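You operate a simulated robot arm through the tools that you are given. There is no shell and no other tool.

The job below is to be done with a simulated robot arm. You get a single attempt, and the scene is never put back.

## Task
Hook up the probe and get an echo from the wet 40 mm block.
Fine: Red plug into the detector socket before you switch on; range knob to 100 mm, probe on the block. Set down upright: hand probe.

Only the result counts: the job must be done as asked and must still hold three seconds after the hand-in. Knocking over, shifting, dropping, spilling or breaking anything else fails it.

## Robot
A 7-joint arm with a two-finger parallel gripper, fixed in place. Base frame: the origin is at the foot of the arm, x ahead of it, y to its left, z up. Lengths are in mm, angles in rad, forces in N, time in s.
Its first joint turns from -2.601 to 2.601 rad. Payload 3.43 kg.
The TCP is the grasp point between the finger pads, 30 mm short of the fingertips. In the tool frame z runs along the fingers and y along their closing line. Largest opening 94 mm; finger width 28, thickness 10; the body of the gripper, 50 by 96 mm, starts 55 mm behind the TCP.
Orientation is that of the tool frame in the base frame, as a unit quaternion [w, x, y, z]. With the fingers straight down and closing along the base's y, the tool's x points along the base's -x, its y along +y and its z along -z.

## Interface
- The arm moves only by the tool apply_moves. Its argument "deltas" is a list of rows, each a list of 6 numbers: the shift along the base's x, y, z in units of 50 mm (1.0 is 50 mm), then the turn, a rotation vector about the base's x, y, z in units of 6 degrees (1.0 is 6 degrees). In form: [[tx, ty, tz, wx, wy, wz], ...]. A call has 1 to 20 rows; each row shifts and turns the commanded pose from where the row before left it. "claw" is the closure, from 0 (fully open) to 1 (shut), set as the call begins (left out, the last holds). A call with a number of a shift or a turn outside -1 to 1 is refused whole. Each row takes 0.2 s and may step no farther than 50 mm and 0.15 rad from the row before; otherwise, or with a gripper value out of range, the whole call is refused. Where a pose cannot be reached the arm comes as near as it can. A force on the tool above 90 N (or 10 N above the force at the start of the call, whichever is more), or a blocked arm, ends the call early, and 0.2 s more pass. Each finger travels about 45 mm/s and halts on what it meets, pressing with about 21 N; the grip force reading is that of the motor and also rises with nothing between the fingers. The clock runs only during rows and for 0.2 s after the last one: add rows that do not move to give the fingers time. The reply holds the time, the measured pose of the TCP, the force on the tool along the base axes, the opening and the grip force, in the units named above and with some noise, with the torque about the TCP (base axes, N m) and any sound that the robot's microphone picked up, and new pictures: "show" is both (left out), scene, wrist or none.
- Cameras (640 x 400 px; columns grow to the right, rows downward): "scene" is fixed at [401.3, 498.8, 1542.1]; the picture's right is [0.99, -0.16, 0.00], its down [-0.12, -0.78, -0.61] and it looks along [0.10, 0.60, -0.79] (base axes); focal length 300 px, centre (320, 200). "wrist" rides on the gripper at [76, 14, -103] in the tool frame; the picture's right is [-0.18, 0.98, 0.00], its down [-0.75, -0.14, -0.64] and it looks along [-0.63, -0.12, 0.77] (tool axes); focal length 243 px, centre (320, 200). There is no depth. A picture from a camera that has moved, and an enlarged one, comes with that camera's place and axes in the base frame and with its lens.
- close_up(camera, box): a new picture of the part [left, top, right, bottom] of that camera's present view, enlarged. It takes no simulated time.
- finish_job(): hands the job in; it is judged then, once.

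Nothing tells you positions but the pictures and the camera data. Unless the task says otherwise, let go and move clear before handing in.

The tools are called after "Call:" as a command line: name --pt "numbers of a row" for each row, then --argument value for the rest, lists and objects as JSON in quotes. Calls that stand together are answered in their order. apply_moves: Moves the arm, as the interface text tells. Its arguments: {"type":"object","properties":{"deltas":{"type":"array","items":{"type":"array","items":{"type":"number"}}},"claw":{"type":"number"},"show":{"type":"string","enum":["both","scene","wrist","none"]}},"required":["deltas"]} The other tools are called the same way: close_up (camera, box) takes an enlarged picture of a part of a camera's view; finish_job () hands the job in.

At the start:

```text
t: 0.0
position: [237.6, 958.5, 1224.3]
tcp_rot: [0.001, 0.0, 1.0, 0.0]
wrist_force: [0.1, -0.5, -0.2]
torque: [-0.03, -0.01, 0.0]
finger_gap: 94.0
gripper_force: 0.0
```

scene: 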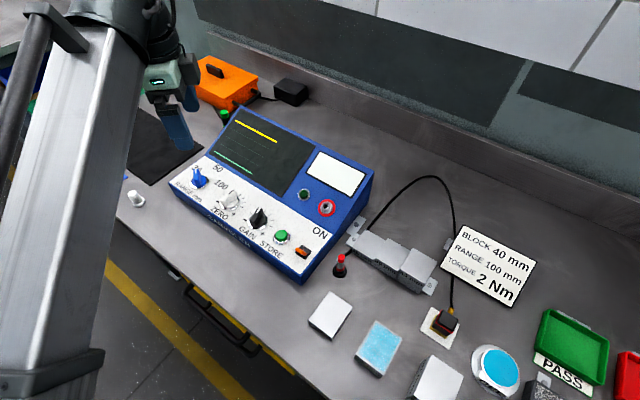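
wrist: 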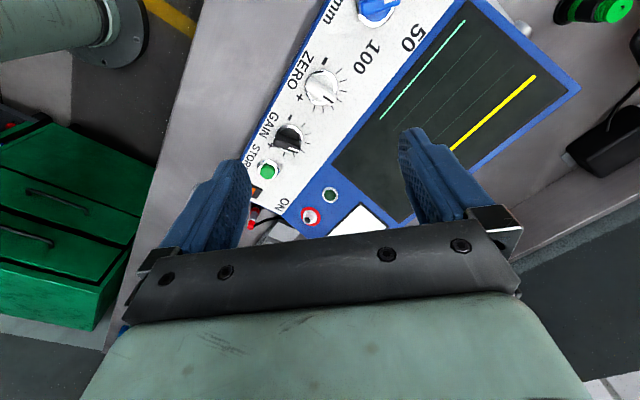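

I see a bench with a blue detector (range knob, zero, gain, store, ON switch, red-ringed socket), a red plug on the bench, a probe at the cable's end, several blocks and a note card. I start with close-ups to locate things precisely.

Call:
close_up --camera "scene" --box '[160, 100, 400, 250]'

Call:
close_up --camera "scene" --box '[280, 170, 480, 295]'

Call:
close_up --camera "scene" --box '[290, 275, 490, 400]'

Call:
close_up --camera "scene" --box '[440, 275, 640, 400]'

Call:
close_up --camera "scene" --box '[160, 150, 320, 250]'

Call:
close_up --camera "scene" --box '[90, 50, 330, 200]'

```text
2.67 times, centred on (280, 175) of scene
camera zoom: at [401.3, 498.8, 1542.1], right [0.99, -0.16, 0.0], down [-0.12, -0.78, -0.61], along [0.1, 0.6, -0.79], focal length 801 px, centre (427, 267)
```

zoom: 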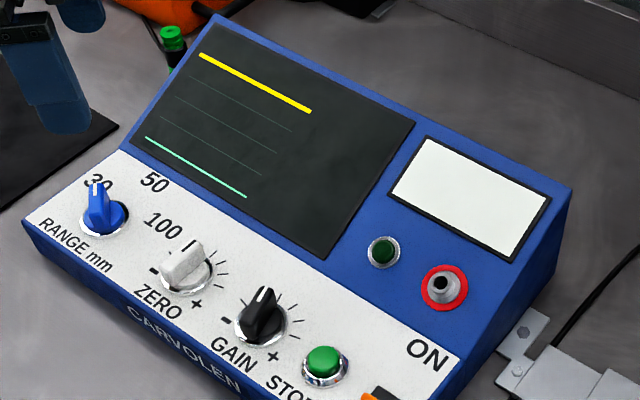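

```text
3.20 times, centred on (380, 232) of scene
camera zoom: at [401.3, 498.8, 1542.1], right [0.99, -0.16, 0.0], down [-0.12, -0.78, -0.61], along [0.1, 0.6, -0.79], focal length 961 px, centre (128, 96)
```

zoom: 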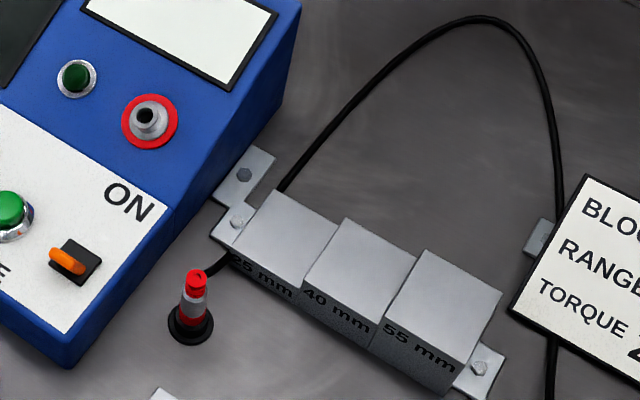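

```text
3.20 times, centred on (390, 338) of scene
camera zoom: at [401.3, 498.8, 1542.1], right [0.99, -0.16, 0.0], down [-0.12, -0.78, -0.61], along [0.1, 0.6, -0.79], focal length 961 px, centre (96, -240)
```

zoom: 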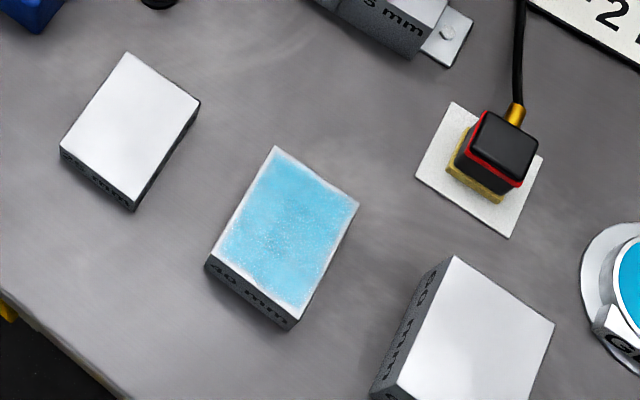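

```text
3.20 times, centred on (540, 338) of scene
camera zoom: at [401.3, 498.8, 1542.1], right [0.99, -0.16, 0.0], down [-0.12, -0.78, -0.61], along [0.1, 0.6, -0.79], focal length 961 px, centre (-384, -240)
```

zoom: 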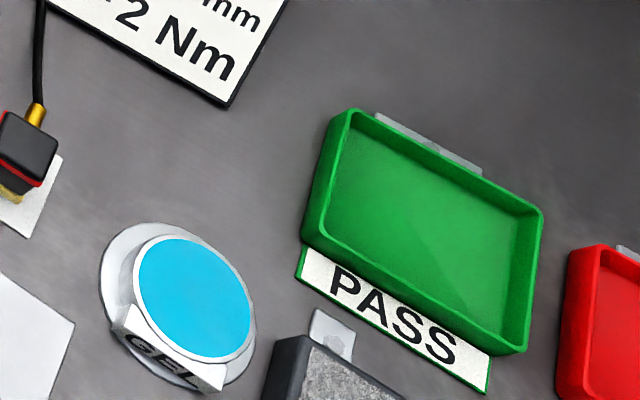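

```text
4.00 times, centred on (240, 200) of scene
camera zoom: at [401.3, 498.8, 1542.1], right [0.99, -0.16, 0.0], down [-0.12, -0.78, -0.61], along [0.1, 0.6, -0.79], focal length 1201 px, centre (640, 200)
```

zoom: 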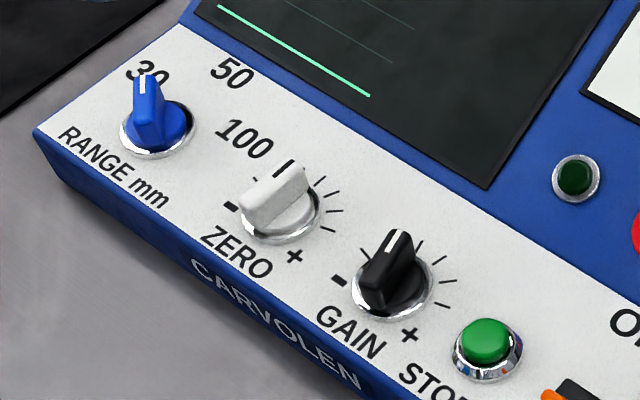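

```text
2.67 times, centred on (210, 125) of scene
camera zoom: at [401.3, 498.8, 1542.1], right [0.99, -0.16, 0.0], down [-0.12, -0.78, -0.61], along [0.1, 0.6, -0.79], focal length 801 px, centre (613, 400)
```

zoom: 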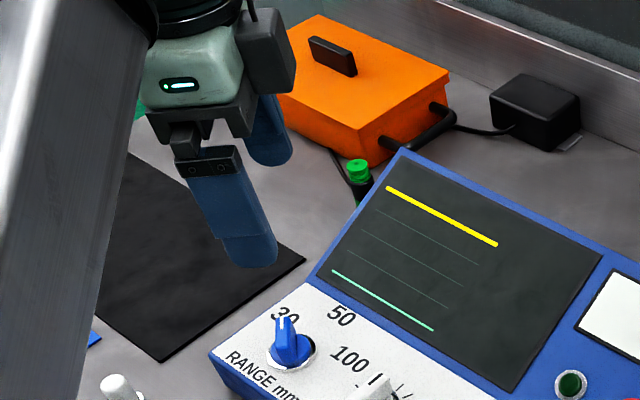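

The wrist view shows the detector from another angle. I enlarge it to triangulate heights of the socket, plug and panel.

Call:
close_up --camera "wrist" --box '[220, 130, 380, 250]'

Call:
close_up --camera "wrist" --box '[260, 0, 580, 200]'

Call:
close_up --camera "scene" --box '[320, 235, 400, 285]'

Call:
close_up --camera "scene" --box '[260, 170, 356, 260]'

```text
3.33 times, centred on (300, 190) of wrist
camera zoom: at [162.5, 973.5, 1327.9], right [0.18, 0.98, 0.0], down [0.75, -0.14, 0.64], along [0.63, -0.12, -0.77], focal length 809 px, centre (387, 233)
```

zoom: 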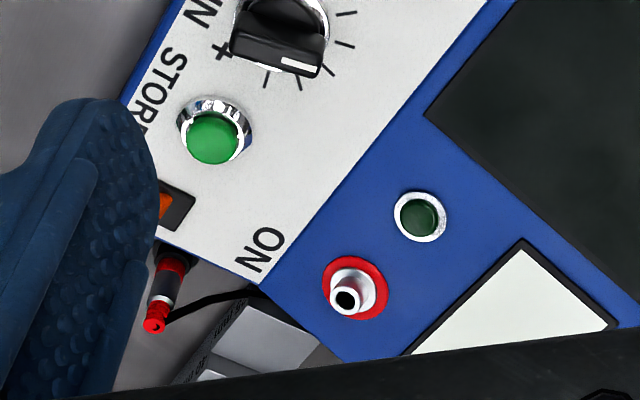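

```text
2.00 times, centred on (420, 100) of wrist
camera zoom: at [162.5, 973.5, 1327.9], right [0.18, 0.98, 0.0], down [0.75, -0.14, 0.64], along [0.63, -0.12, -0.77], focal length 485 px, centre (120, 400)
```

zoom: 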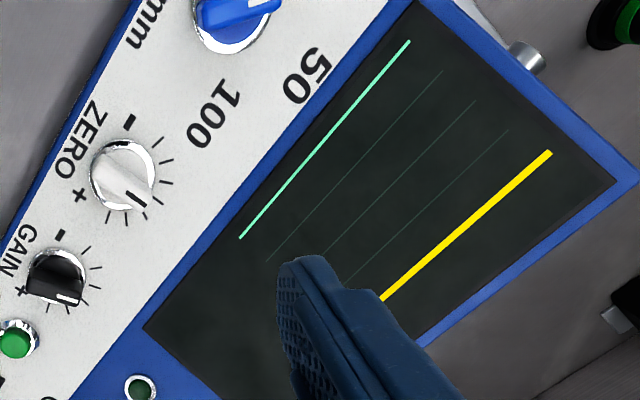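

```text
8.00 times, centred on (360, 260) of scene
camera zoom: at [401.3, 498.8, 1542.1], right [0.99, -0.16, 0.0], down [-0.12, -0.78, -0.61], along [0.1, 0.6, -0.79], focal length 2403 px, centre (0, -280)
```

zoom: 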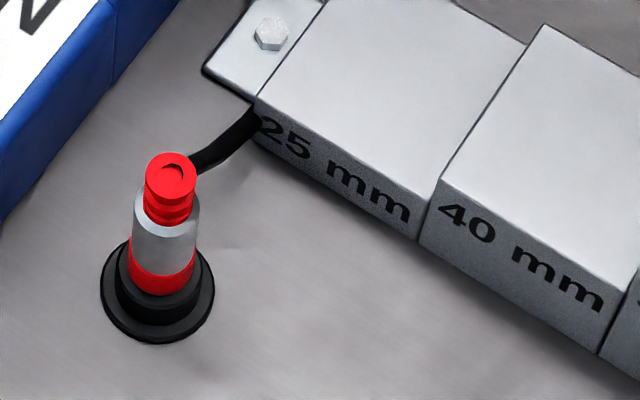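

```text
4.44 times, centred on (308, 215) of scene
camera zoom: at [401.3, 498.8, 1542.1], right [0.99, -0.16, 0.0], down [-0.12, -0.78, -0.61], along [0.1, 0.6, -0.79], focal length 1335 px, centre (373, 133)
```

zoom: 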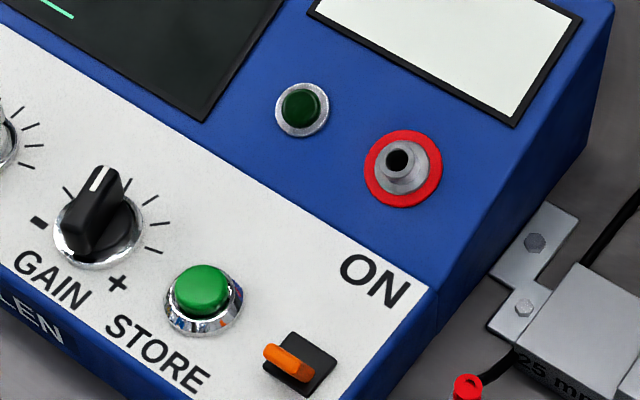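

The plug stands upright in a rubber holder around (488, 770), the detector's front runs diagonally (about −45°), and its panel slopes gently back. Next I move above the plug with the tool yawed 45° so that the fingers close parallel to the detector front.

Call:
apply_moves --pt "0.58 -0.495 -0.31 0 0 0.9375" --pt "0.58 -0.495 -0.31 0 0 0.9375" --pt "0.58 -0.495 -0.31 0 0 0.9375" --pt "0.58 -0.495 -0.31 0 0 0.9375" --pt "0.58 -0.495 -0.31 0 0 0.9375" --pt "0.58 -0.495 -0.31 0 0 0.9375" --pt "0.58 -0.495 -0.31 0 0 0.9375" --pt "0.58 -0.495 -0.31 0 0 0.9375" --pt "0 0 0 0 0 0" --claw 0.0

```text
t: 2.0
position: [472.8, 760.1, 1101.5]
tcp_rot: [0.0, -0.382, 0.924, 0.0]
wrist_force: [0.5, 0.0, 0.7]
torque: [0.02, 0.02, 0.03]
finger_gap: 94.1
gripper_force: 0.1
camera wrist: at [408.8, 716.6, 1204.4], right [-0.57, 0.82, 0.0], down [0.63, 0.43, 0.64], along [0.53, 0.36, -0.77], focal length 243 px, centre (320, 200)
```

scene: 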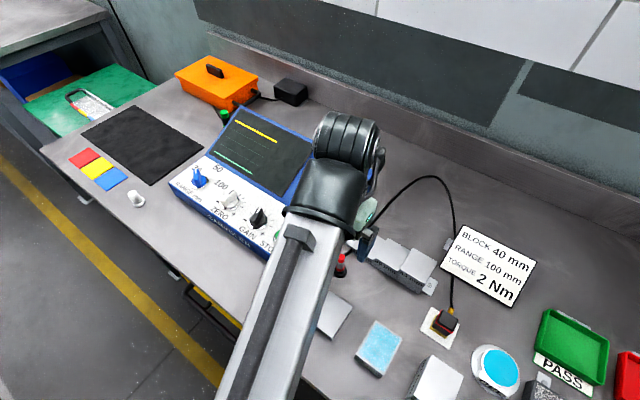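
wrist: 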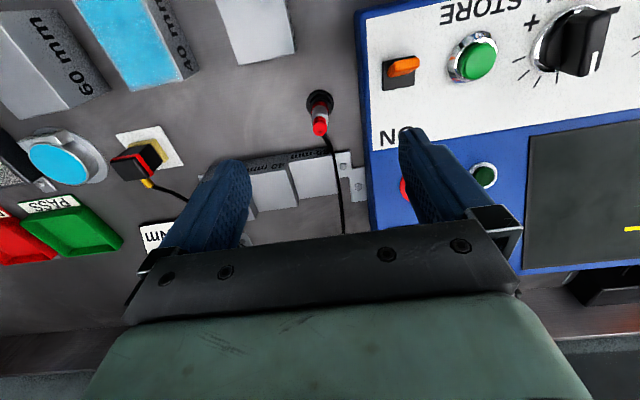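

The plug sits just ahead of the hand as expected. I zoom in on the plug, switch and socket from this side.

Call:
close_up --camera "wrist" --box '[270, 70, 370, 220]'

Call:
close_up --camera "wrist" --box '[350, 0, 640, 200]'

Call:
close_up --camera "wrist" --box '[370, 30, 450, 80]'

Call:
close_up --camera "wrist" --box '[0, 0, 280, 200]'

```text
2.67 times, centred on (320, 145) of wrist
camera zoom: at [408.8, 716.6, 1204.4], right [-0.57, 0.82, 0.0], down [0.63, 0.43, 0.64], along [0.53, 0.36, -0.77], focal length 647 px, centre (320, 347)
```

zoom: 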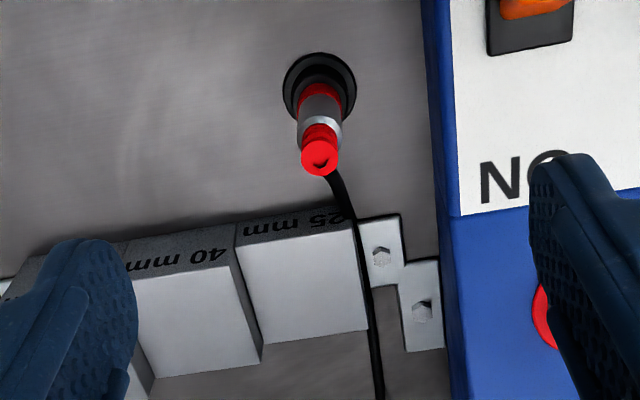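

```text
2.00 times, centred on (495, 100) of wrist
camera zoom: at [408.8, 716.6, 1204.4], right [-0.57, 0.82, 0.0], down [0.63, 0.43, 0.64], along [0.53, 0.36, -0.77], focal length 485 px, centre (-30, 400)
```

zoom: 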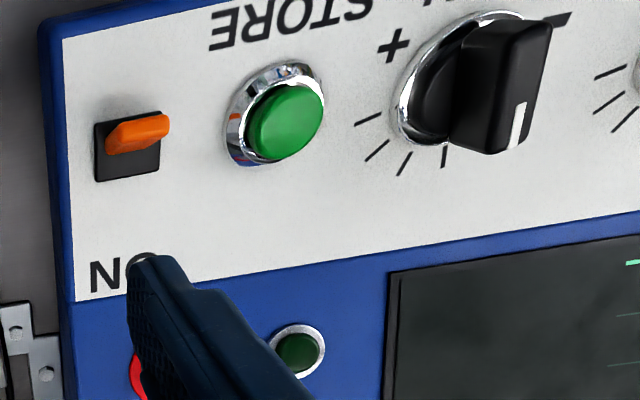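

```text
8.00 times, centred on (410, 55) of wrist
camera zoom: at [408.8, 716.6, 1204.4], right [-0.57, 0.82, 0.0], down [0.63, 0.43, 0.64], along [0.53, 0.36, -0.77], focal length 1941 px, centre (-400, 1360)
```

zoom: 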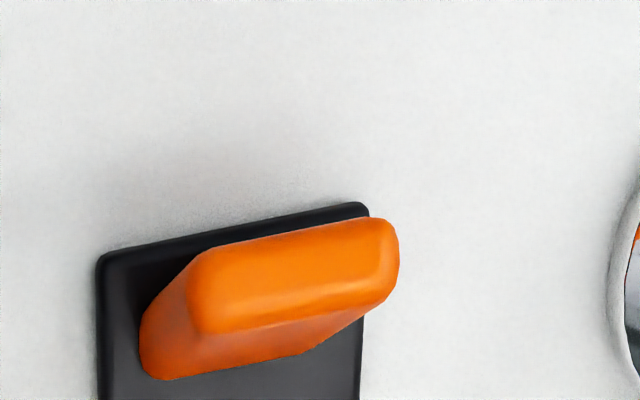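

```text
2.00 times, centred on (140, 100) of wrist
camera zoom: at [408.8, 716.6, 1204.4], right [-0.57, 0.82, 0.0], down [0.63, 0.43, 0.64], along [0.53, 0.36, -0.77], focal length 485 px, centre (680, 400)
```

zoom: 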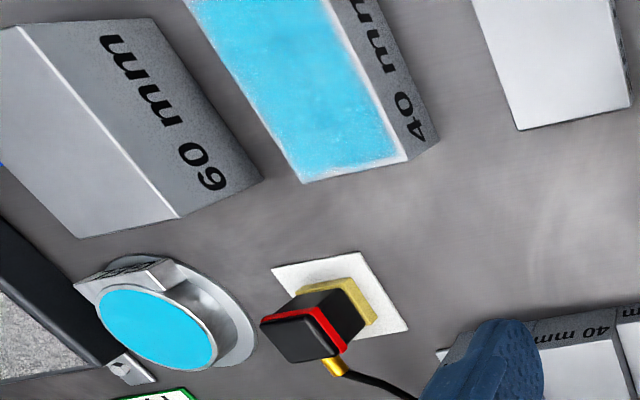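

The switch paddle leans toward the front (off), with ON uphill. I half-close the fingers for clearance to the detector, centre over the plug and come down to just above it.

Call:
apply_moves --pt "0.14 0.1 0 0 0 0" --pt "0.14 0.1 -0.4 0 0 0" --pt "0 0 -0.8 0 0 0" --pt "0 0 0 0 0 0" --pt "0 0 0 0 0 0" --claw 0.5

Call:
close_up --camera "wrist" --box '[240, 100, 400, 200]'

Call:
close_up --camera "scene" --box '[300, 220, 396, 280]'

```text
t: 3.2
position: [485.1, 770.7, 1041.6]
tcp_rot: [-0.001, -0.383, 0.924, 0.0]
wrist_force: [1.6, 0.1, -0.1]
torque: [0.01, -0.01, -0.01]
finger_gap: 47.1
gripper_force: 0.1
camera wrist: at [421.2, 726.9, 1143.6], right [-0.56, 0.83, 0.0], down [0.63, 0.43, 0.64], along [0.53, 0.36, -0.77], focal length 243 px, centre (320, 200)
```

scene: 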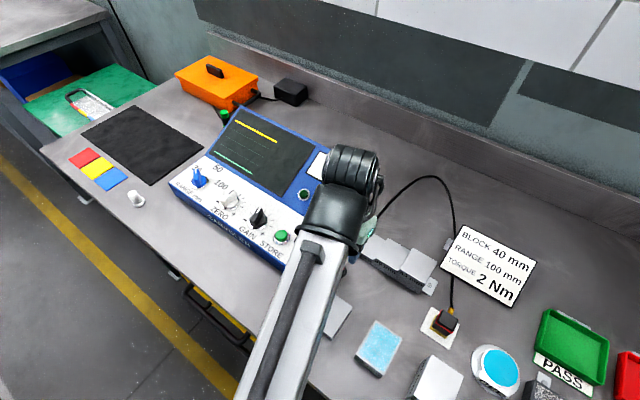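
wrist: 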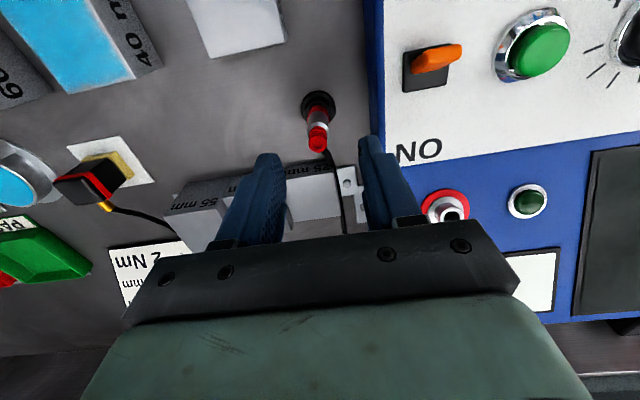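

```text
4.00 times, centred on (320, 150) of wrist
camera zoom: at [421.2, 726.9, 1143.6], right [-0.56, 0.83, 0.0], down [0.63, 0.43, 0.64], along [0.53, 0.36, -0.77], focal length 970 px, centre (320, 400)
```

zoom: 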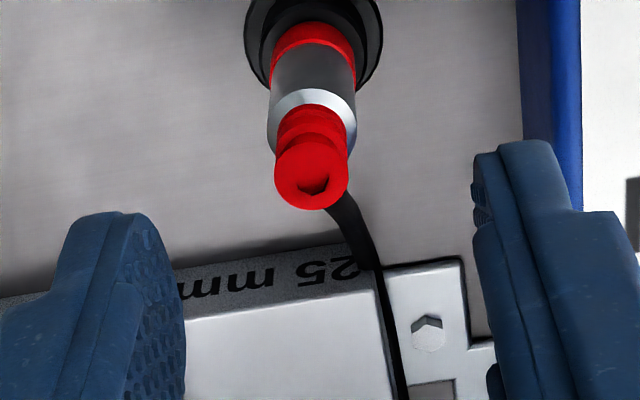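

```text
6.67 times, centred on (348, 250) of scene
camera zoom: at [401.3, 498.8, 1542.1], right [0.99, -0.16, 0.0], down [-0.12, -0.78, -0.61], along [0.1, 0.6, -0.79], focal length 2002 px, centre (133, -133)
```

zoom: 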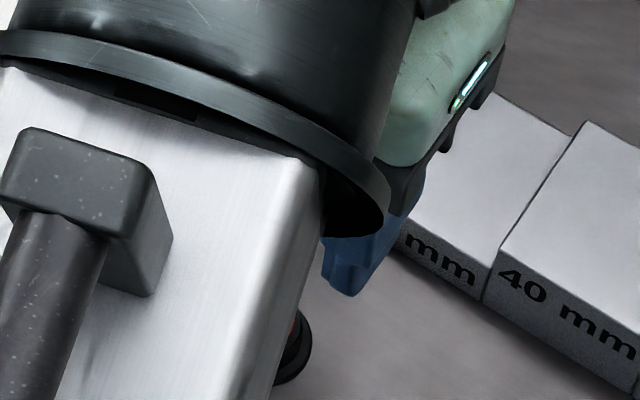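

The plug is centred between the fingers; its top is near z≈987 and the holder's top near 937. I lower so the fingertips stay just above the holder.

Call:
apply_moves --pt "0.034 -0.01 -0.4 0 0 0" --pt "0 0 -0.4 0 0 0" --pt "0 0 -0.3 0 0 0" --pt "0 0 -0.26 0 0 0" --pt "0 0 0 0 0 0" --show "wrist"

Call:
close_up --camera "wrist" --box '[240, 100, 400, 200]'

```text
t: 4.4
position: [485.9, 769.8, 972.3]
tcp_rot: [0.0, -0.382, 0.924, 0.001]
wrist_force: [-0.3, 0.1, 0.2]
torque: [-0.03, 0.03, 0.01]
finger_gap: 47.1
gripper_force: 0.0
camera wrist: at [422.8, 726.5, 1075.8], right [-0.56, 0.83, 0.0], down [0.63, 0.43, 0.64], along [0.53, 0.36, -0.77], focal length 243 px, centre (320, 200)
```

wrist: 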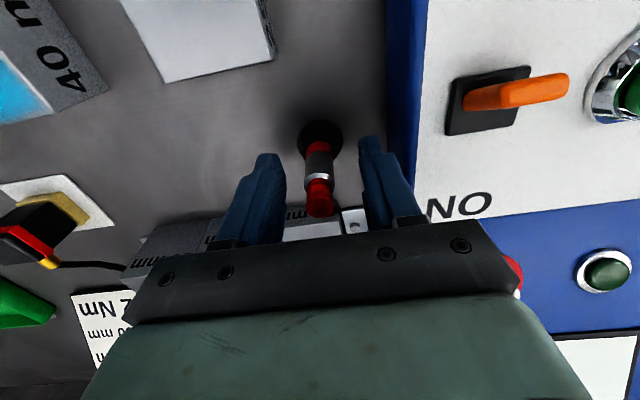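

```text
4.00 times, centred on (320, 150) of wrist
camera zoom: at [422.8, 726.5, 1075.8], right [-0.56, 0.83, 0.0], down [0.63, 0.43, 0.64], along [0.53, 0.36, -0.77], focal length 970 px, centre (320, 400)
```

zoom: 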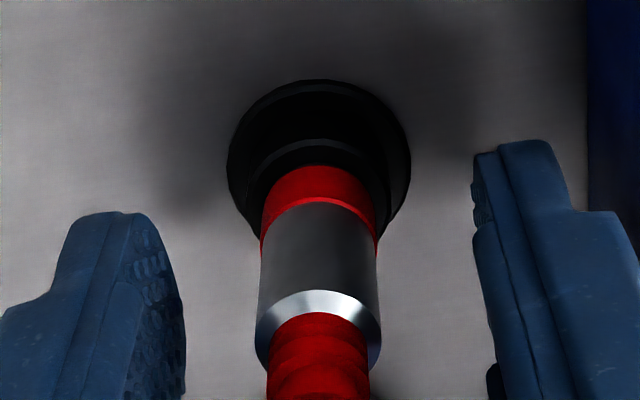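

The fingers straddle the plug about 6 mm above the holder. I close on the grey barrel.

Call:
apply_moves --pt "0 0 0 0 0 0" --pt "0 0 0 0 0 0" --pt "0 0 0 0 0 0" --pt "0 0 0 0 0 0" --pt "0 0 0 0 0 0" --claw 1.0 --show "wrist"

Call:
close_up --camera "wrist" --box '[240, 100, 400, 200]'

```text
t: 5.6
position: [485.6, 770.2, 972.1]
tcp_rot: [0.0, -0.383, 0.924, 0.0]
wrist_force: [-0.5, 0.3, 0.4]
torque: [0.0, 0.0, 0.0]
finger_gap: 15.3
gripper_force: 21.0
camera wrist: at [422.9, 726.5, 1075.9], right [-0.56, 0.83, 0.0], down [0.63, 0.43, 0.64], along [0.53, 0.36, -0.77], focal length 243 px, centre (320, 200)
```

wrist: 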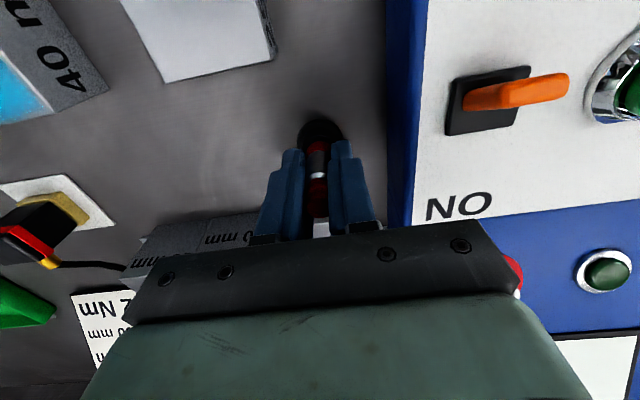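

```text
4.00 times, centred on (320, 150) of wrist
camera zoom: at [422.9, 726.5, 1075.9], right [-0.56, 0.83, 0.0], down [0.63, 0.43, 0.64], along [0.53, 0.36, -0.77], focal length 970 px, centre (320, 400)
```

zoom: 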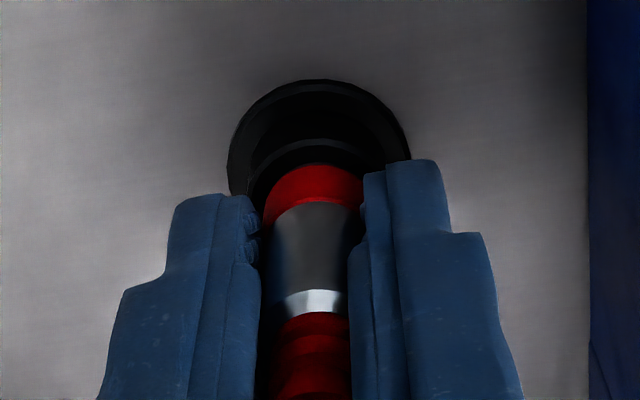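

Gripped firmly (15.3 mm). I lift the plug straight up.

Call:
apply_moves --pt "0 0 0.2 0 0 0" --pt "0 0 0.3 0 0 0" --pt "0 0 0.4 0 0 0" --pt "0 0 0.5 0 0 0" --pt "0 0 0.5 0 0 0" --pt "0 0 0.5 0 0 0" --pt "0 0 0 0 0 0"

Call:
close_up --camera "wrist" --box '[240, 80, 400, 200]'

Call:
close_up --camera "wrist" --box '[360, 0, 640, 280]'

```text
t: 7.2
position: [487.3, 768.7, 1092.5]
tcp_rot: [0.0, -0.383, 0.924, -0.001]
wrist_force: [-0.6, 0.2, -1.2]
torque: [0.0, -0.02, 0.01]
finger_gap: 15.6
gripper_force: 21.2
camera wrist: at [423.1, 726.9, 1196.1], right [-0.56, 0.83, 0.0], down [0.63, 0.43, 0.64], along [0.53, 0.36, -0.77], focal length 243 px, centre (320, 200)
```

scene: 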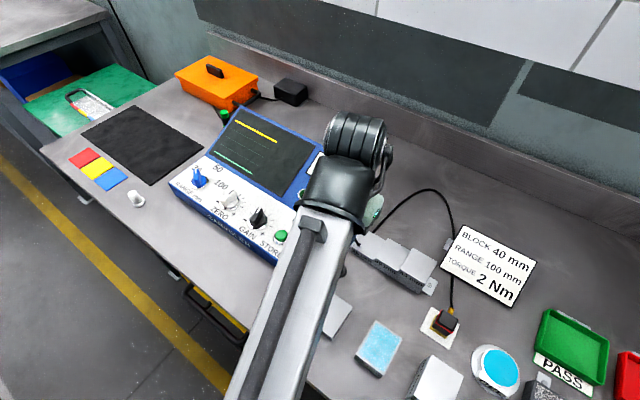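
wrist: 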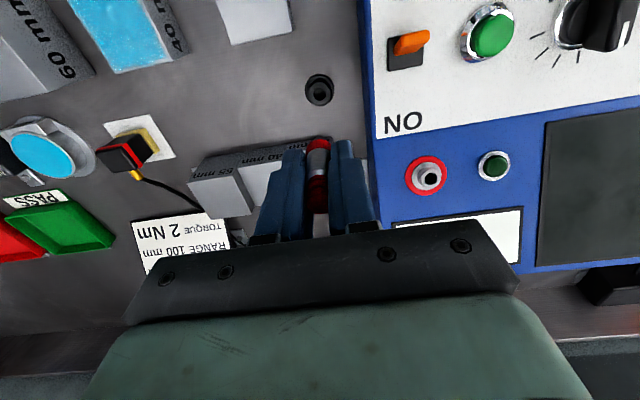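

```text
3.33 times, centred on (320, 140) of wrist
camera zoom: at [423.1, 726.9, 1196.1], right [-0.56, 0.83, 0.0], down [0.63, 0.43, 0.64], along [0.53, 0.36, -0.77], focal length 809 px, centre (320, 400)
```

zoom: 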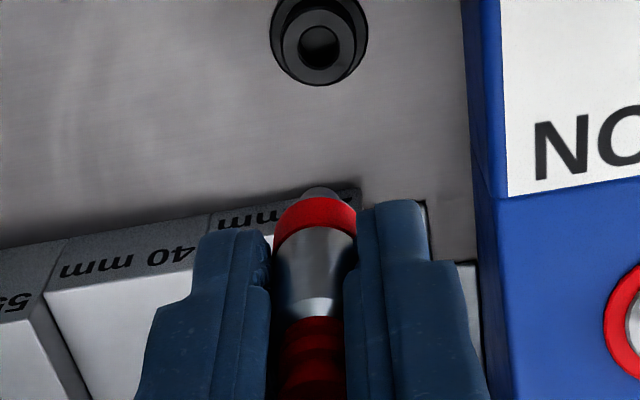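

```text
1.43 times, centred on (500, 140) of wrist
camera zoom: at [423.1, 726.9, 1196.1], right [-0.56, 0.83, 0.0], down [0.63, 0.43, 0.64], along [0.53, 0.36, -0.77], focal length 347 px, centre (63, 286)
```

zoom: 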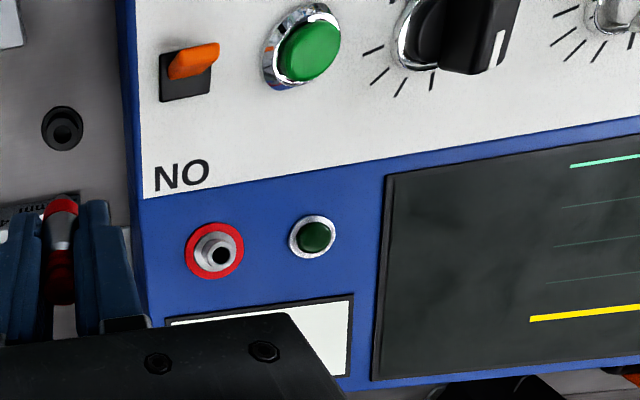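

The plug is free, with its tip pointing down. I move in front of the socket at height to view the panel from a second position and work out its slope.

Call:
apply_moves --pt "-0.24 0.4 0.2 0 0 0" --pt "-0.24 0.4 0.2 0 0 0" --pt "-0.24 0.4 0.2 0 0 0" --pt "-0.24 0.4 0.2 0 0 0" --pt "0 0 0 0 0 0" --pt "0 0 0 0 0 0"

Call:
close_up --camera "wrist" --box '[240, 80, 400, 240]'

Call:
close_up --camera "wrist" --box '[280, 0, 640, 225]'

```text
t: 8.6
position: [440.0, 849.4, 1132.8]
tcp_rot: [0.0, -0.383, 0.924, 0.0]
wrist_force: [-0.3, -0.2, -0.2]
torque: [0.01, 0.0, 0.0]
finger_gap: 15.3
gripper_force: 21.0
camera wrist: at [375.3, 807.0, 1236.3], right [-0.56, 0.83, 0.0], down [0.63, 0.43, 0.64], along [0.53, 0.36, -0.77], focal length 243 px, centre (320, 200)
```

scene: 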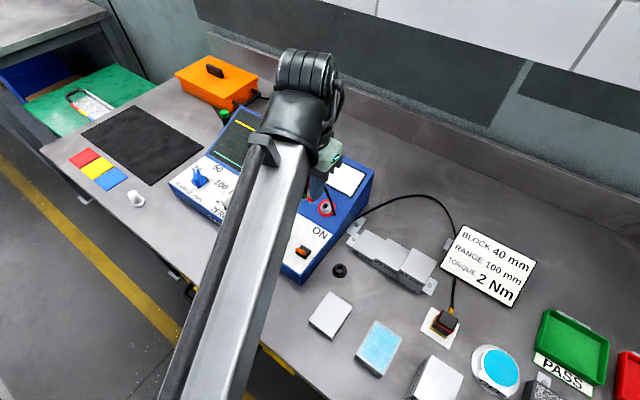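
wrist: 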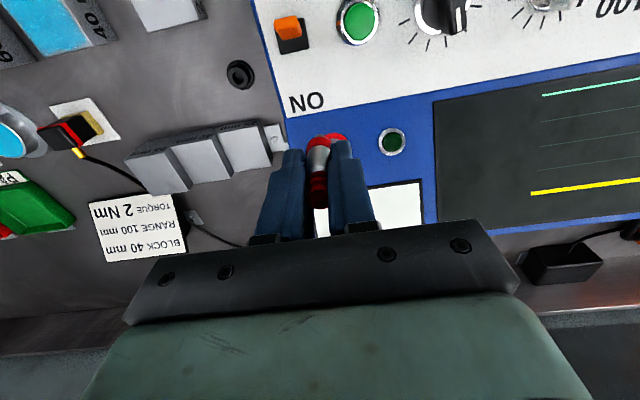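

```text
2.50 times, centred on (320, 160) of wrist
camera zoom: at [375.3, 807.0, 1236.3], right [-0.56, 0.83, 0.0], down [0.63, 0.43, 0.64], along [0.53, 0.36, -0.77], focal length 606 px, centre (320, 300)
```

zoom: 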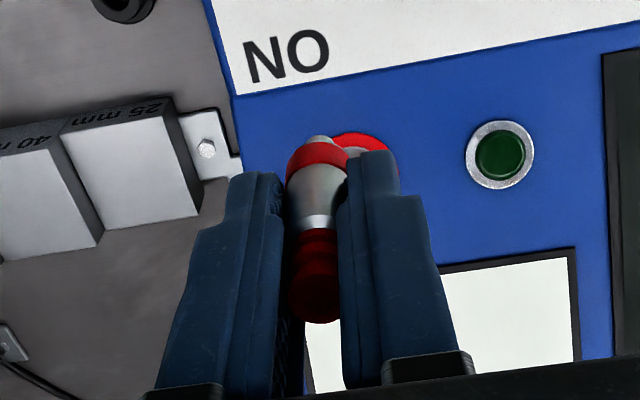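

```text
1.78 times, centred on (460, 112) of wrist
camera zoom: at [375.3, 807.0, 1236.3], right [-0.56, 0.83, 0.0], down [0.63, 0.43, 0.64], along [0.53, 0.36, -0.77], focal length 431 px, centre (71, 356)
```

zoom: 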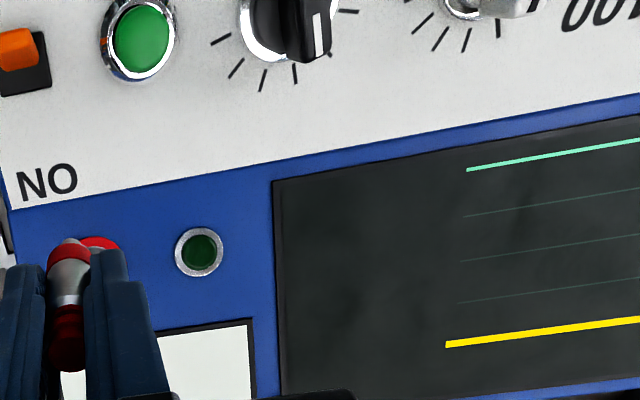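

The white control strip is nearly level (z≈972). The blue panel rises at about 23.5° toward the back, with the socket mouth around (472, 890, 1003). I tilt the tool to match the socket axis and stand off about 95 mm.

Call:
apply_moves --pt "0 0 0 0.6925 -0.6925 0" --pt "0 0 0 0.6925 -0.6925 0" --pt "0 0 0 0.6925 -0.6925 0" --pt "0 0 0 0.6925 -0.6925 0" --pt "0.06 0.14 -0.43 0 0 0" --pt "0.054 0.148 -0.43 0 0 0" --pt "0 0 0 0 0 0" --pt "0 0 0 0 0 0"

Call:
close_up --camera "wrist" --box '[240, 80, 400, 240]'

Call:
close_up --camera "scene" --box '[280, 150, 376, 240]'

```text
t: 10.4
position: [444.3, 864.0, 1091.0]
tcp_rot: [0.189, -0.375, 0.904, 0.078]
wrist_force: [0.2, -0.1, -0.6]
torque: [-0.02, -0.02, 0.01]
finger_gap: 15.3
gripper_force: 21.0
camera wrist: at [355.6, 797.0, 1154.6], right [-0.58, 0.81, 0.07], down [0.41, 0.21, 0.89], along [0.71, 0.54, -0.45], focal length 243 px, centre (320, 200)
```

scene: 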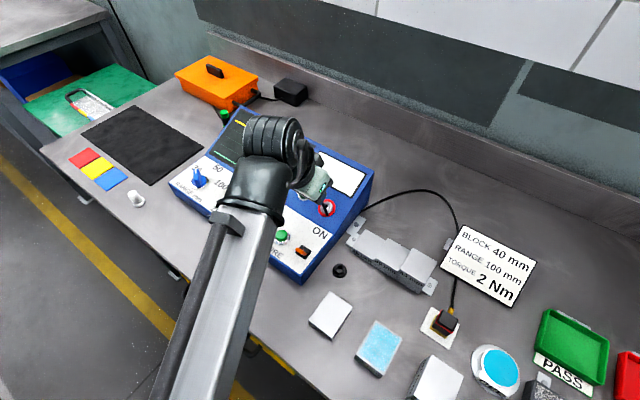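
wrist: 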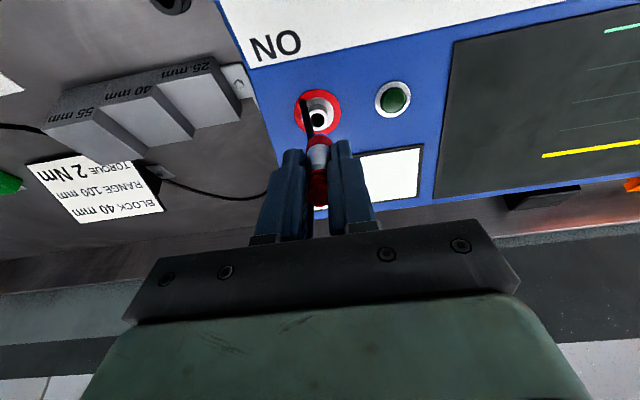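

```text
2.50 times, centred on (320, 160) of wrist
camera zoom: at [355.6, 797.0, 1154.6], right [-0.58, 0.81, 0.07], down [0.41, 0.21, 0.89], along [0.71, 0.54, -0.45], focal length 606 px, centre (320, 300)
```

zoom: 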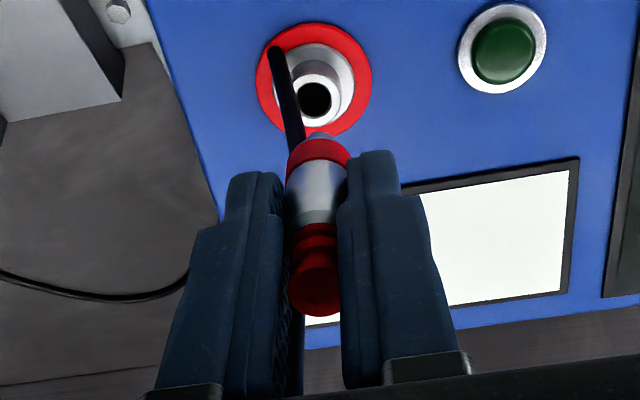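

```text
4.44 times, centred on (328, 195) of scene
camera zoom: at [401.3, 498.8, 1542.1], right [0.99, -0.16, 0.0], down [-0.12, -0.78, -0.61], along [0.1, 0.6, -0.79], focal length 1335 px, centre (284, 222)
```

zoom: 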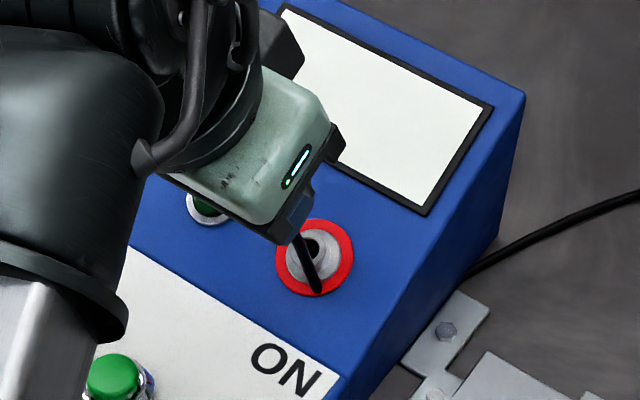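

The socket and plug tip are both visible from here. I zoom further to measure the plug tip relative to the socket bore.

Call:
close_up --camera "wrist" --box '[288, 80, 352, 120]'

Call:
close_up --camera "wrist" --box '[280, 120, 360, 220]'

```text
10.00 times, centred on (320, 100) of wrist
camera zoom: at [355.6, 797.0, 1154.6], right [-0.58, 0.81, 0.07], down [0.41, 0.21, 0.89], along [0.71, 0.54, -0.45], focal length 2426 px, centre (320, 1200)
```

zoom: 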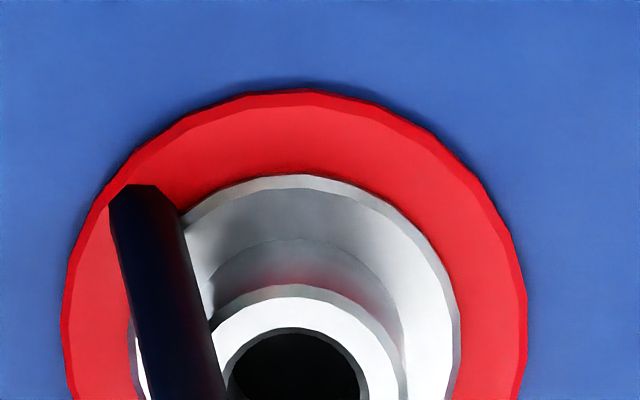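

```text
4.00 times, centred on (320, 170) of wrist
camera zoom: at [355.6, 797.0, 1154.6], right [-0.58, 0.81, 0.07], down [0.41, 0.21, 0.89], along [0.71, 0.54, -0.45], focal length 970 px, centre (320, 320)
```

zoom: 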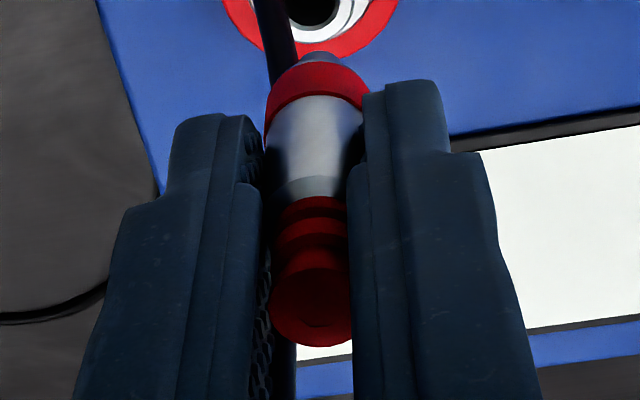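

The plug is creeping slowly down in the grip (about 2 mm/s), so I should be quick. The bore is about 2 mm to the side and 36 mm ahead of the tip. I shift and approach along the socket axis.

Call:
apply_moves --pt "0.093 0.065 -0.257 0 0 0" --pt "0.093 0.065 -0.257 0 0 0" --show "wrist"

Call:
close_up --camera "wrist" --box '[280, 100, 360, 220]'

Call:
close_up --camera "wrist" --box '[288, 100, 352, 140]'

Call:
close_up --camera "scene" --box '[290, 180, 370, 230]'

```text
t: 11.0
position: [453.0, 871.4, 1064.7]
tcp_rot: [0.189, -0.374, 0.905, 0.078]
wrist_force: [0.1, -0.5, -0.2]
torque: [0.03, 0.02, 0.02]
finger_gap: 15.3
gripper_force: 21.2
camera wrist: at [365.0, 803.3, 1128.8], right [-0.58, 0.81, 0.07], down [0.41, 0.21, 0.89], along [0.71, 0.54, -0.45], focal length 243 px, centre (320, 200)
```

wrist: 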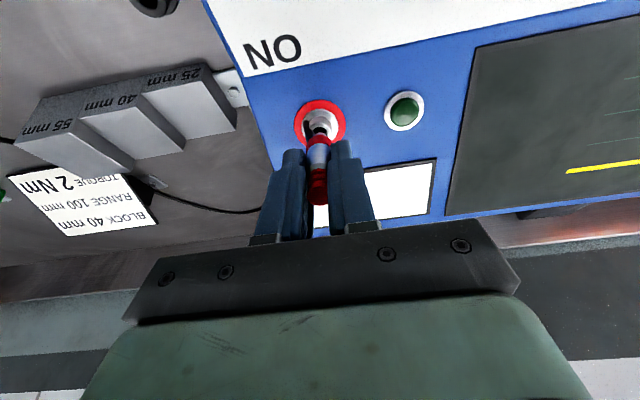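

```text
3.33 times, centred on (320, 160) of wrist
camera zoom: at [365.0, 803.3, 1128.8], right [-0.58, 0.81, 0.07], down [0.41, 0.21, 0.89], along [0.71, 0.54, -0.45], focal length 809 px, centre (320, 333)
```

zoom: 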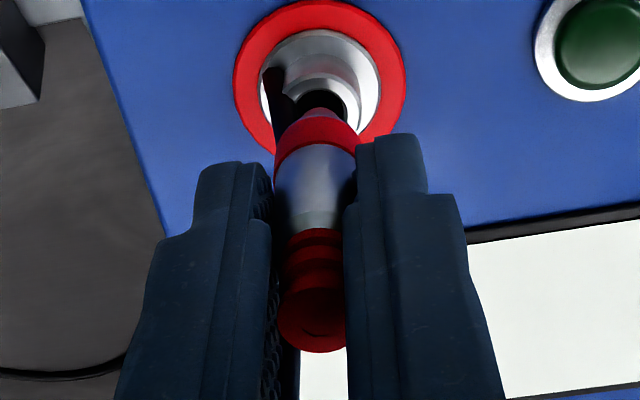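

```text
10.00 times, centred on (320, 120) of wrist
camera zoom: at [365.0, 803.3, 1128.8], right [-0.58, 0.81, 0.07], down [0.41, 0.21, 0.89], along [0.71, 0.54, -0.45], focal length 2426 px, centre (320, 1000)
```

zoom: 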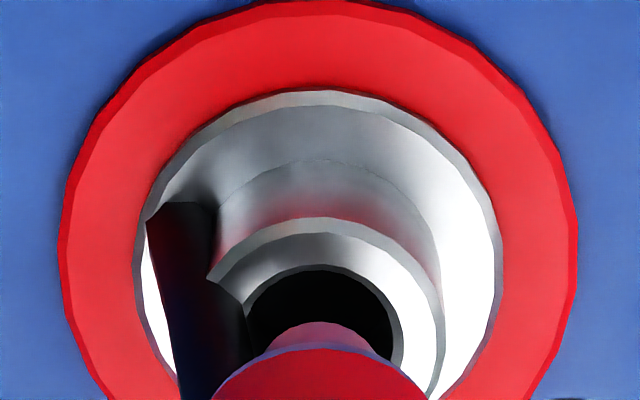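

```text
8.00 times, centred on (330, 205) of scene
camera zoom: at [401.3, 498.8, 1542.1], right [0.99, -0.16, 0.0], down [-0.12, -0.78, -0.61], along [0.1, 0.6, -0.79], focal length 2403 px, centre (240, 160)
```

zoom: 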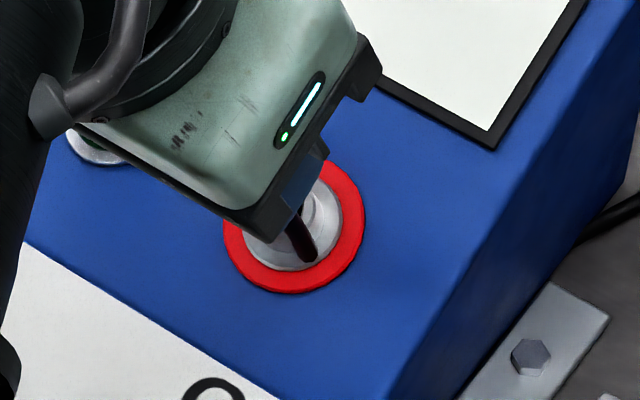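

The tip and bore line up in the image with about 9 mm of gap. I advance 13 mm along the axis and check the force.

Call:
apply_moves --pt "0.0282 0.0282 -0.0917 0 0 0" --pt "0.0226 0.0226 -0.0734 0 0 0" --pt "0.0226 0.0226 -0.0734 0 0 0" --show "wrist"

Call:
close_up --camera "wrist" --box '[280, 100, 360, 220]'

Call:
close_up --camera "wrist" --box '[288, 110, 352, 150]'

```text
t: 11.8
position: [457.6, 875.6, 1052.2]
tcp_rot: [0.189, -0.374, 0.905, 0.079]
wrist_force: [1.1, 1.1, 3.4]
torque: [0.08, -0.15, -0.04]
finger_gap: 15.3
gripper_force: 21.4
camera wrist: at [368.5, 806.7, 1116.8], right [-0.58, 0.81, 0.07], down [0.41, 0.21, 0.89], along [0.71, 0.54, -0.45], focal length 243 px, centre (320, 200)
```

wrist: 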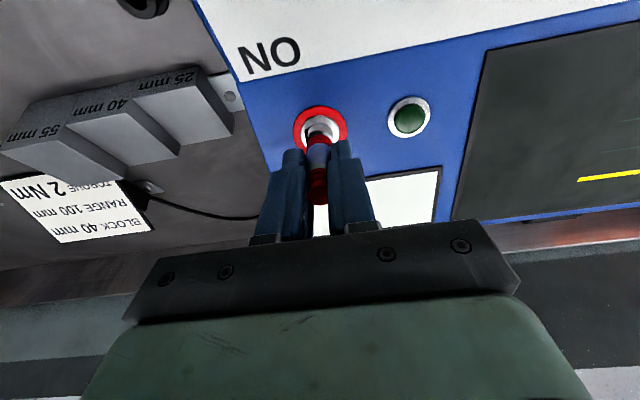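

```text
3.33 times, centred on (320, 160) of wrist
camera zoom: at [368.5, 806.7, 1116.8], right [-0.58, 0.81, 0.07], down [0.41, 0.21, 0.89], along [0.71, 0.54, -0.45], focal length 809 px, centre (320, 333)
```

zoom: 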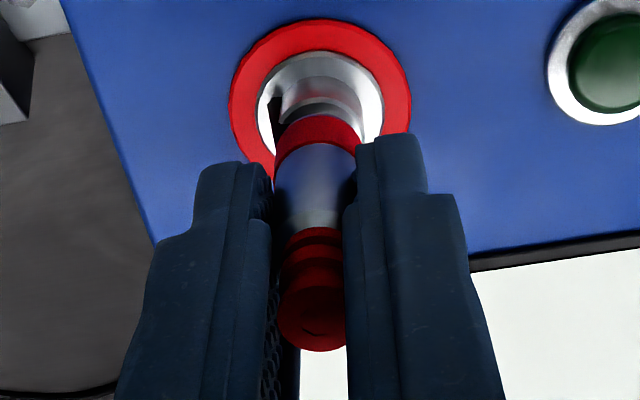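

```text
10.00 times, centred on (320, 130) of wrist
camera zoom: at [368.5, 806.7, 1116.8], right [-0.58, 0.81, 0.07], down [0.41, 0.21, 0.89], along [0.71, 0.54, -0.45], focal length 2426 px, centre (320, 900)
```

zoom: 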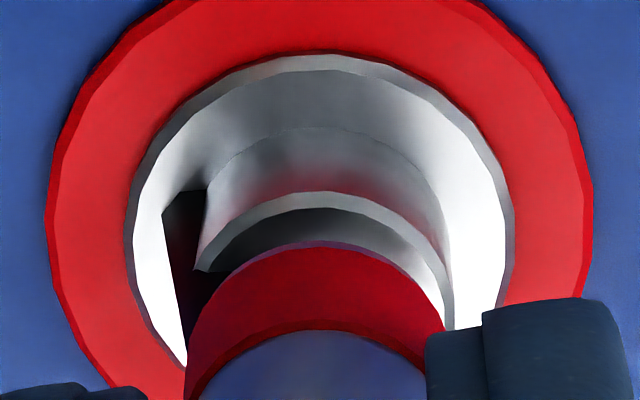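

The tip is entering with light contact and a small sideways force toward uphill. I follow with a 1 mm uphill correction while advancing gently.

Call:
apply_moves --pt "0.009 0.017 0.008 0 0 0" --pt "0.011 0.011 -0.0367 0 0 0" --pt "0.011 0.011 -0.0367 0 0 0" --show "wrist"

Call:
close_up --camera "wrist" --box '[280, 100, 360, 220]'

Call:
close_up --camera "wrist" --box '[288, 110, 352, 150]'

```text
t: 12.6
position: [458.0, 875.5, 1048.2]
tcp_rot: [0.188, -0.375, 0.904, 0.079]
wrist_force: [0.4, 0.8, -0.2]
torque: [0.04, -0.02, -0.02]
finger_gap: 15.0
gripper_force: 21.4
camera wrist: at [369.9, 808.1, 1113.4], right [-0.58, 0.81, 0.07], down [0.41, 0.21, 0.89], along [0.71, 0.54, -0.45], focal length 243 px, centre (320, 200)
```

wrist: 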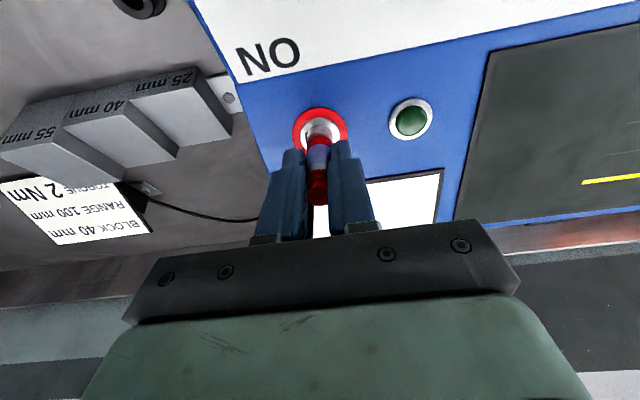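

```text
3.33 times, centred on (320, 160) of wrist
camera zoom: at [369.9, 808.1, 1113.4], right [-0.58, 0.81, 0.07], down [0.41, 0.21, 0.89], along [0.71, 0.54, -0.45], focal length 809 px, centre (320, 333)
```

zoom: 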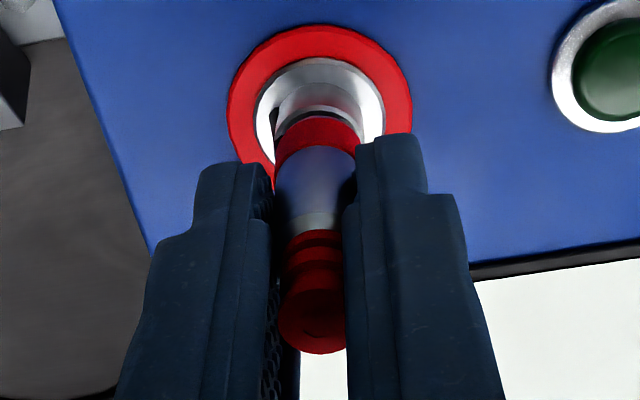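

```text
10.00 times, centred on (320, 130) of wrist
camera zoom: at [369.9, 808.1, 1113.4], right [-0.58, 0.81, 0.07], down [0.41, 0.21, 0.89], along [0.71, 0.54, -0.45], focal length 2426 px, centre (320, 900)
```

zoom: 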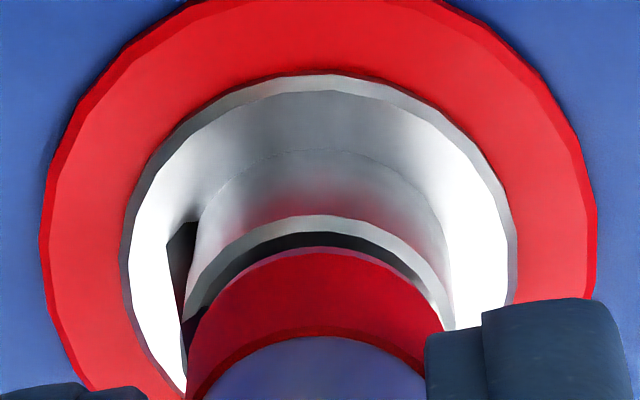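

The plug is sliding in freely now. I keep advancing in small steps until it seats.

Call:
apply_moves --pt "0.011 0.011 -0.0367 0 0 0" --pt "0.011 0.011 -0.0367 0 0 0" --pt "0.011 0.011 -0.0367 0 0 0" --show "wrist"

Call:
close_up --camera "wrist" --box '[280, 100, 360, 220]'

Call:
close_up --camera "wrist" --box '[288, 110, 352, 150]'

```text
t: 13.4
position: [459.6, 876.0, 1044.4]
tcp_rot: [0.19, -0.374, 0.904, 0.079]
wrist_force: [2.6, 4.2, 11.2]
torque: [0.5, -0.21, 0.0]
finger_gap: 15.3
gripper_force: 21.2
camera wrist: at [371.5, 809.2, 1108.7], right [-0.58, 0.81, 0.07], down [0.41, 0.21, 0.89], along [0.71, 0.54, -0.45], focal length 243 px, centre (320, 200)
```

wrist: 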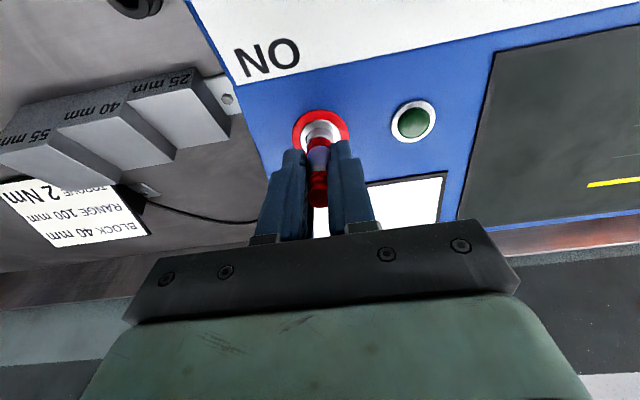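

```text
3.33 times, centred on (320, 160) of wrist
camera zoom: at [371.5, 809.2, 1108.7], right [-0.58, 0.81, 0.07], down [0.41, 0.21, 0.89], along [0.71, 0.54, -0.45], focal length 809 px, centre (320, 333)
```

zoom: 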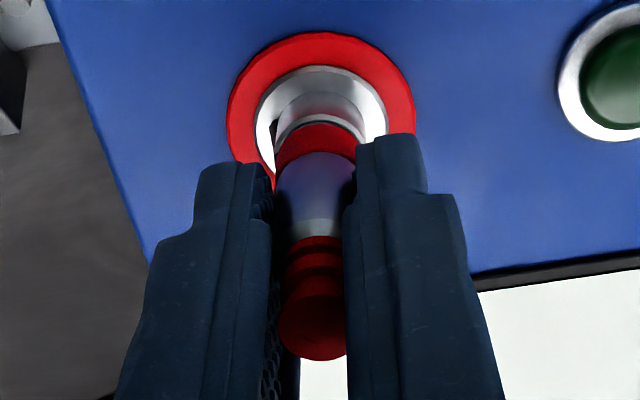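

```text
10.00 times, centred on (320, 130) of wrist
camera zoom: at [371.5, 809.2, 1108.7], right [-0.58, 0.81, 0.07], down [0.41, 0.21, 0.89], along [0.71, 0.54, -0.45], focal length 2426 px, centre (320, 900)
```

zoom: 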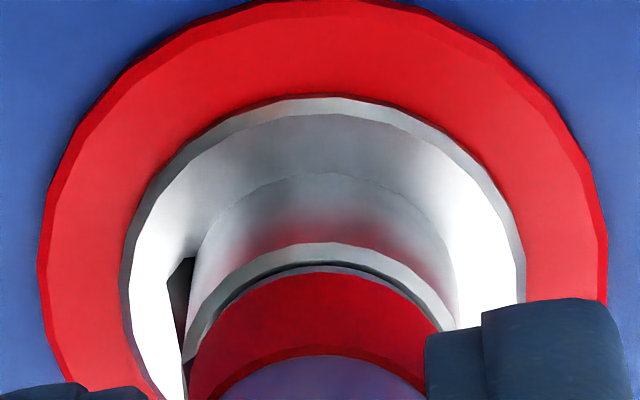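

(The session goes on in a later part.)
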